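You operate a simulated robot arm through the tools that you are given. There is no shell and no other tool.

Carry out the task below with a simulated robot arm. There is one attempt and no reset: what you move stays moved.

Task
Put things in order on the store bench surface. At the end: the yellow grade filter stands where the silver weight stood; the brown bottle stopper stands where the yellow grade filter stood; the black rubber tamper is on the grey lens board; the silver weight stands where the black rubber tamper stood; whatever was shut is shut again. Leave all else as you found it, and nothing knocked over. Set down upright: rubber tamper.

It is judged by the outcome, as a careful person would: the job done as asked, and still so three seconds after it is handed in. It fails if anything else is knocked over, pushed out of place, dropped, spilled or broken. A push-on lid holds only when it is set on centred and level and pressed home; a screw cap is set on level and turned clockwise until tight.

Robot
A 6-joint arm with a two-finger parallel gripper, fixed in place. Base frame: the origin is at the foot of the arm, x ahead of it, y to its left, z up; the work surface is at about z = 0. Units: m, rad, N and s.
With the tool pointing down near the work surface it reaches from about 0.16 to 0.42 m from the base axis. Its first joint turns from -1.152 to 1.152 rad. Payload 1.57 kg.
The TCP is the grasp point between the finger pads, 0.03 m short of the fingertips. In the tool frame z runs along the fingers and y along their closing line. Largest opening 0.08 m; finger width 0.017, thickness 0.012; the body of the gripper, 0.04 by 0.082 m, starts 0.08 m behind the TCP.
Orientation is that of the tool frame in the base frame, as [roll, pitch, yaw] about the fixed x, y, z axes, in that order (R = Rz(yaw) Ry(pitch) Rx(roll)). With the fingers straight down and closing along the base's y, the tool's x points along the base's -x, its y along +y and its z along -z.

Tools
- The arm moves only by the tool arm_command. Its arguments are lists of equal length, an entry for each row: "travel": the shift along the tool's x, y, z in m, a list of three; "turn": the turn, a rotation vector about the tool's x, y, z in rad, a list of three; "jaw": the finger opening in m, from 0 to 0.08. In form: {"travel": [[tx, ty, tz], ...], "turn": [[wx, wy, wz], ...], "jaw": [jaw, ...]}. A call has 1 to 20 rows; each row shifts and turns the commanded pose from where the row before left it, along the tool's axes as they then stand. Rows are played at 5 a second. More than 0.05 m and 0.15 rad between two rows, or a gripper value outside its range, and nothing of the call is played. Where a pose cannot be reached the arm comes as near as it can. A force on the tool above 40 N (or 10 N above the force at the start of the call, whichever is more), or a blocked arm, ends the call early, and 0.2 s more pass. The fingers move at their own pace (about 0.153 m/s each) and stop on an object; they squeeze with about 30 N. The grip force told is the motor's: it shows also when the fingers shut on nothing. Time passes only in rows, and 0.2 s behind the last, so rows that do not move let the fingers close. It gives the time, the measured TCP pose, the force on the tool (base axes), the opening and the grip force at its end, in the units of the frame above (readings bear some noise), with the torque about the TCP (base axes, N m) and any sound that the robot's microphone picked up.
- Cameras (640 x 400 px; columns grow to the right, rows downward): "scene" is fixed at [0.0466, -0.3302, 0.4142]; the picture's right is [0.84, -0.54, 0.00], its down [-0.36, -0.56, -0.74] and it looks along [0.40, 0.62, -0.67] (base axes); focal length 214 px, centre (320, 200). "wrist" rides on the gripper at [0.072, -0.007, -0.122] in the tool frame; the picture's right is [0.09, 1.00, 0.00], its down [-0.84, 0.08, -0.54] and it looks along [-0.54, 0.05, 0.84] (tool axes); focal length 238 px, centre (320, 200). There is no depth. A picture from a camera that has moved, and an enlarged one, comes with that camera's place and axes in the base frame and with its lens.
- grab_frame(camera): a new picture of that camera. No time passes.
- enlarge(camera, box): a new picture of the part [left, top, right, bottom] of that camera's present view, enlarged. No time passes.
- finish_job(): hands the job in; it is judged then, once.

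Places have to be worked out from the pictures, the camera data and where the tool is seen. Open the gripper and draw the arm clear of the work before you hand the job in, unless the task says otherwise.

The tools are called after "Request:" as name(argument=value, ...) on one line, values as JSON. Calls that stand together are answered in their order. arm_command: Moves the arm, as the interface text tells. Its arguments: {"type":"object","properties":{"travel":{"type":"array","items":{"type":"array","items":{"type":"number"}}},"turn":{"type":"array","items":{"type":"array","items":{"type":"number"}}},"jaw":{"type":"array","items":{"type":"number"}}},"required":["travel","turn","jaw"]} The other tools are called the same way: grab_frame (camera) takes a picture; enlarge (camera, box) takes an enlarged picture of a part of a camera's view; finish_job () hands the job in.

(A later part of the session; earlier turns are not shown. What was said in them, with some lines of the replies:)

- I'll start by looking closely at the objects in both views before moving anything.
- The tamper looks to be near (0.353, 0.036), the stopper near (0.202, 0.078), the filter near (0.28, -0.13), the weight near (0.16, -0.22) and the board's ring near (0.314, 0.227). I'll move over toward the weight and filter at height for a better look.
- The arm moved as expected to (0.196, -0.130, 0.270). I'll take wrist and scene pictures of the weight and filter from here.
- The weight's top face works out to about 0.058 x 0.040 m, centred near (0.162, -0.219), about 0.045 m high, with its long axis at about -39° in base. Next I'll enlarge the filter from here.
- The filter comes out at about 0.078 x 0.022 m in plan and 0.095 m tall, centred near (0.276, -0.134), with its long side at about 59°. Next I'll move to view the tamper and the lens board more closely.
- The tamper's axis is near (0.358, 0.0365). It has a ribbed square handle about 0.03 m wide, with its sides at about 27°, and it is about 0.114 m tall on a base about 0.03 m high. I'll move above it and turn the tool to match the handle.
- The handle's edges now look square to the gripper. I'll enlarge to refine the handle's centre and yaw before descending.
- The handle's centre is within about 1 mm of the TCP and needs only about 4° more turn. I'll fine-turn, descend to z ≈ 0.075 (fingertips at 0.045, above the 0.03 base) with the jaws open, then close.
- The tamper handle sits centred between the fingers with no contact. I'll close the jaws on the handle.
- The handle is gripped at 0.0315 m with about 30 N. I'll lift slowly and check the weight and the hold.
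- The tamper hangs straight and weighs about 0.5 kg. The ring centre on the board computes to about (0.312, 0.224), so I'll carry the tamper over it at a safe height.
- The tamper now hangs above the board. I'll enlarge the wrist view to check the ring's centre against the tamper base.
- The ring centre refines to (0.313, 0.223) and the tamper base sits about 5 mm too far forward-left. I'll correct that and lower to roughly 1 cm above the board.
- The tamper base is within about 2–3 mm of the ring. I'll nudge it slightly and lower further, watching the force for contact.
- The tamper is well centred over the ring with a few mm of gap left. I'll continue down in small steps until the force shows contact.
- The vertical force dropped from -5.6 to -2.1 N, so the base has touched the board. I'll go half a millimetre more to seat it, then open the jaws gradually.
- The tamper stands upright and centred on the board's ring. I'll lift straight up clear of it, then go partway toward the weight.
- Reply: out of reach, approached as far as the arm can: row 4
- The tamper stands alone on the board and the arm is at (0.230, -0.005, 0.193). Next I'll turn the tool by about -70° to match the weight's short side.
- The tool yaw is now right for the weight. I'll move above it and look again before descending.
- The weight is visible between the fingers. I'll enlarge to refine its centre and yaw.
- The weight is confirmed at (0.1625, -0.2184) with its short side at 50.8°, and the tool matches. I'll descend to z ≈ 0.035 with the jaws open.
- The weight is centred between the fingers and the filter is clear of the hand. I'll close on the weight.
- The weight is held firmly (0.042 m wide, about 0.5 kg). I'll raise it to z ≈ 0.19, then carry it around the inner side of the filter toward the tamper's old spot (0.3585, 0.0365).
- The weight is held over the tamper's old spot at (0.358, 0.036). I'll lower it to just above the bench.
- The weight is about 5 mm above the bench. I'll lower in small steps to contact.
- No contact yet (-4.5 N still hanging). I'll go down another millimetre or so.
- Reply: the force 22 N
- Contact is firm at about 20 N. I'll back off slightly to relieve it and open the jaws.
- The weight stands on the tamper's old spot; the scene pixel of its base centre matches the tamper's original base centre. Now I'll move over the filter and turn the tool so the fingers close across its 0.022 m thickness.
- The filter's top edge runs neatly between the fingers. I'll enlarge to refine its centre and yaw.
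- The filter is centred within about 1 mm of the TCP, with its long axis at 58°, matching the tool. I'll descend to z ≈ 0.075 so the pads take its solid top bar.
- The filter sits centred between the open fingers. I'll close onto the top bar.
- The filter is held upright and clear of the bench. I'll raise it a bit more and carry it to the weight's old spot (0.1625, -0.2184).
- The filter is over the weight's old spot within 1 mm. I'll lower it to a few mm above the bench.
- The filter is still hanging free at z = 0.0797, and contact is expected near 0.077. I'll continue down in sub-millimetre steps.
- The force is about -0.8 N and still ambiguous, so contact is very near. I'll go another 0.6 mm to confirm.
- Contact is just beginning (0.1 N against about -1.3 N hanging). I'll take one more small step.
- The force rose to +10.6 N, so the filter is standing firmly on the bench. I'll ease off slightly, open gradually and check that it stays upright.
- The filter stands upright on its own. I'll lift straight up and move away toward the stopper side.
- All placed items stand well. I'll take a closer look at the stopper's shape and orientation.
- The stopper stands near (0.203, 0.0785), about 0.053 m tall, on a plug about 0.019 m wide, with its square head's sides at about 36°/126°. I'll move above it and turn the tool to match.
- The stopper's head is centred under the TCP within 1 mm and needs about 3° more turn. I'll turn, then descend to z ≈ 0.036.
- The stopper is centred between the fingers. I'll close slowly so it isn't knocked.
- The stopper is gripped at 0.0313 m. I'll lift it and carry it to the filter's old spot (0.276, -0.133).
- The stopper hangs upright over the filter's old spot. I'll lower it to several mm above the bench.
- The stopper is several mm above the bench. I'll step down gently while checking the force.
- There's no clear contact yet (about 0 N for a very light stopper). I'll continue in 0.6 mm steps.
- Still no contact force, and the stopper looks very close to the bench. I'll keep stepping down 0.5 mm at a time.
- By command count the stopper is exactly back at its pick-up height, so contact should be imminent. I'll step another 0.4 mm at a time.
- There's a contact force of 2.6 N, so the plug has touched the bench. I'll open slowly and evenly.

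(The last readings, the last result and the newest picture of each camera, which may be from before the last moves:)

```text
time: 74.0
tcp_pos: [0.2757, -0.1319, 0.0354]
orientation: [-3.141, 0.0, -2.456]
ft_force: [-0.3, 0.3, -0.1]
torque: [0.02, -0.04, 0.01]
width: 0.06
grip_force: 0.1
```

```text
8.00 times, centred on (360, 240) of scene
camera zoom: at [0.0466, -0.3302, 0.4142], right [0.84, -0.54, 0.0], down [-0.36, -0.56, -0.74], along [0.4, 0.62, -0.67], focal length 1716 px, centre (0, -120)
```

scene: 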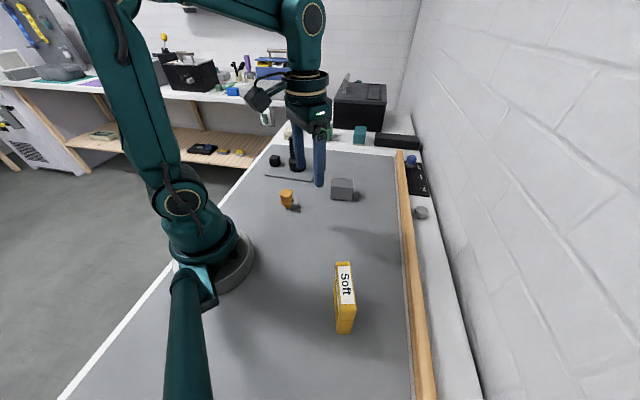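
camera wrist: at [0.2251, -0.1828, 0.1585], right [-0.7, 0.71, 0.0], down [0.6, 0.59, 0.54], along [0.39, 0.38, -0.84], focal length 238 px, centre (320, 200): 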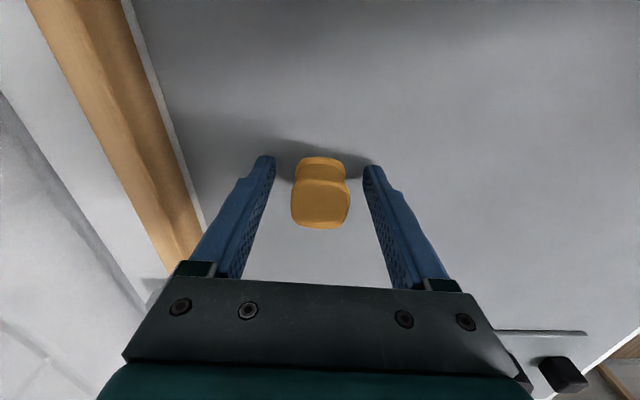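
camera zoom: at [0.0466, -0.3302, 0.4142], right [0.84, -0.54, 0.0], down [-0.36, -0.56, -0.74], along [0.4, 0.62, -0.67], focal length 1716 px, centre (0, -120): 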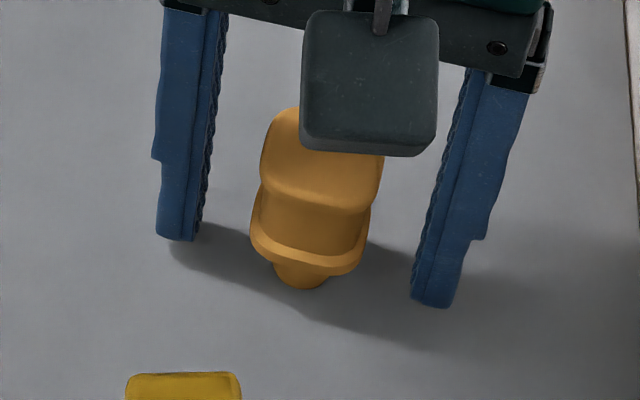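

The stopper stands upright and free. I'll lift straight up and retreat toward the starting pose, clear of everything.

Request:
arm_command(travel=[[0, 0, -0.01], [0, 0, -0.02], [0, 0, -0.03], [0, 0, -0.03], [0, 0, -0.03], [0, 0, -0.03], [0, 0, -0.03], [0, 0, 0]], turn=[[0, 0, 0], [0, 0, 0], [0, 0, 0], [0, 0, 0], [0, 0, 0], [0, 0, 0], [0, 0, 0], [0, 0, 0]], jaw=[0.06, 0.06, 0.06, 0.06, 0.06, 0.06, 0.06, 0.06])

Request:
grab_frame(camera="scene")

Request:
grab_frame(camera="wrist")

```text
time: 75.8
tcp_pos: [0.2762, -0.1312, 0.2168]
orientation: [-3.14, 0.001, -2.457]
ft_force: [0.3, -0.1, 0.3]
torque: [0.0, 0.01, -0.01]
width: 0.06
grip_force: 0.1
```

```text
taken
```

scene: 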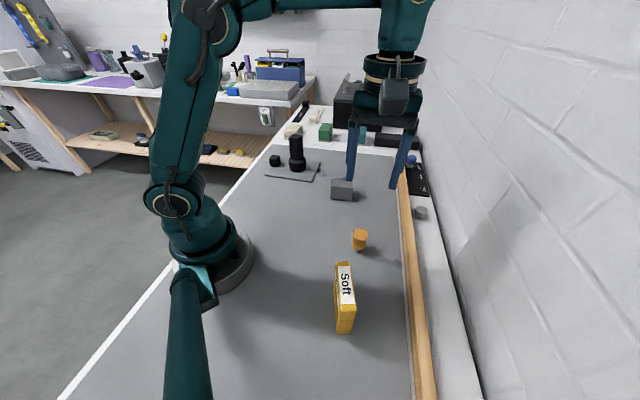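

```text
taken
camera wrist: at [0.2256, -0.1818, 0.3392], right [-0.7, 0.71, 0.0], down [0.6, 0.59, 0.54], along [0.39, 0.38, -0.84], focal length 238 px, centre (320, 200)
```

wrist: 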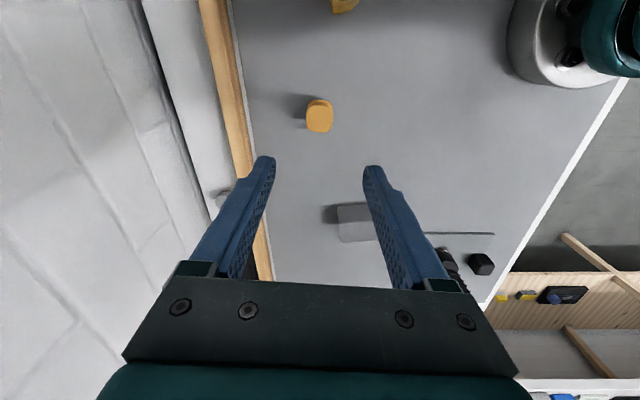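

All four items look placed and upright. I'll retreat to roughly the starting pose with the gripper open, then check everything once more.

Request:
arm_command(travel=[[-0.0103, 0.0241, -0.0073], [-0.0103, 0.0241, -0.0073], [-0.0103, 0.0241, -0.0073], [-0.0103, 0.0241, -0.0073], [-0.0103, 0.0241, -0.0073], [-0.0103, 0.0241, -0.0073], [-0.0103, 0.0241, -0.0073], [0, 0, 0], [0, 0, 0], [0, 0, 0], [0, 0, 0], [0, 0, 0], [0, 0, 0]], turn=[[0, 0, 0], [0, 0, 0], [0, 0, 0], [0, 0, 0], [0, 0, 0], [0, 0, 0], [0, 0, 0], [0, 0, 0.137], [0, 0, 0.137], [0, 0, 0.137], [0, 0, 0.137], [0, 0, 0.137], [0, 0, 0]], jaw=[0.06, 0.06, 0.08, 0.08, 0.08, 0.08, 0.08, 0.08, 0.08, 0.08, 0.08, 0.08, 0.08])

Request:
grab_frame(camera="scene")

Request:
enlarge(camera="scene", box=[240, 130, 440, 255])

Request:
grab_frame(camera="wrist")

```text
time: 78.6
tcp_pos: [0.2246, 0.0438, 0.2684]
orientation: [-3.141, 0.0, -3.141]
ft_force: [-0.5, 0.3, 0.1]
torque: [0.01, 0.04, -0.02]
width: 0.0801
grip_force: 0.1
```

```text
taken
```

scene: 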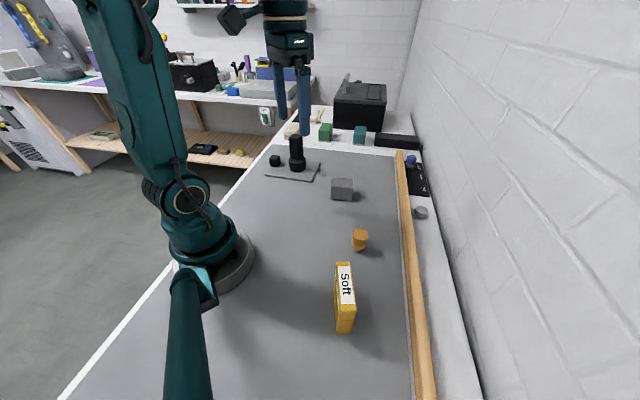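

```text
3.20 times, centred on (340, 192) of scene
camera zoom: at [0.0466, -0.3302, 0.4142], right [0.84, -0.54, 0.0], down [-0.36, -0.56, -0.74], along [0.4, 0.62, -0.67], focal length 686 px, centre (256, 224)
```

zoom: 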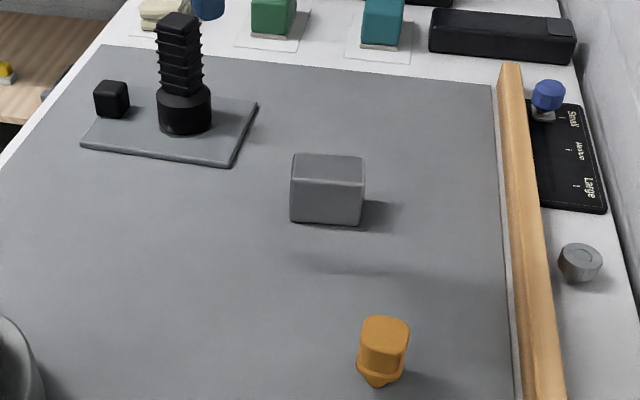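

```text
taken
camera wrist: at [0.1537, 0.0373, 0.3895], right [-0.09, 1.0, 0.0], down [0.84, 0.08, 0.54], along [0.54, 0.05, -0.84], focal length 238 px, centre (320, 200)
```

wrist: 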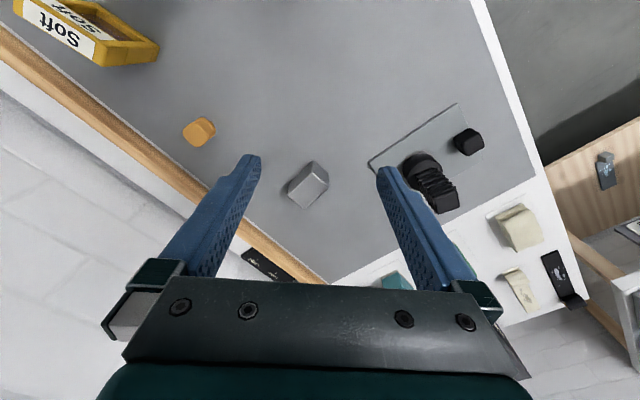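

The final views show the tamper upright on the lens board, the weight at the tamper's old spot, the filter at the weight's old spot and the stopper at the filter's old spot. The board, black cube and everything else are unchanged, nothing was opened, and the gripper is open and clear, so I'm handing the job in.

Request:
finish_job()

```text
The job is handed in.
```

I've handed the job in, and in the final pictures all four items are where you asked. I haven't had the judge's verdict back.

- **Rubber tamper:** it stands upright on the grey lens board, centred on the ring, next to the black cube.
- **Silver weight:** it stands where the tamper stood. In the scene picture, its base is centred where the tamper's base was.
- **Yellow grade filter:** it stands upright where the weight stood, within a millimetre or two. I kept the filter facing the way it was, so it isn't turned to match the weight.
- **Brown bottle stopper:** it stands on its plug where the filter stood, within about 2 mm.

The board and black cube are where they were, and nothing else looks disturbed. I saw nothing shut that needed opening, so there was nothing to close again. The gripper is open and the arm is back near its starting pose.
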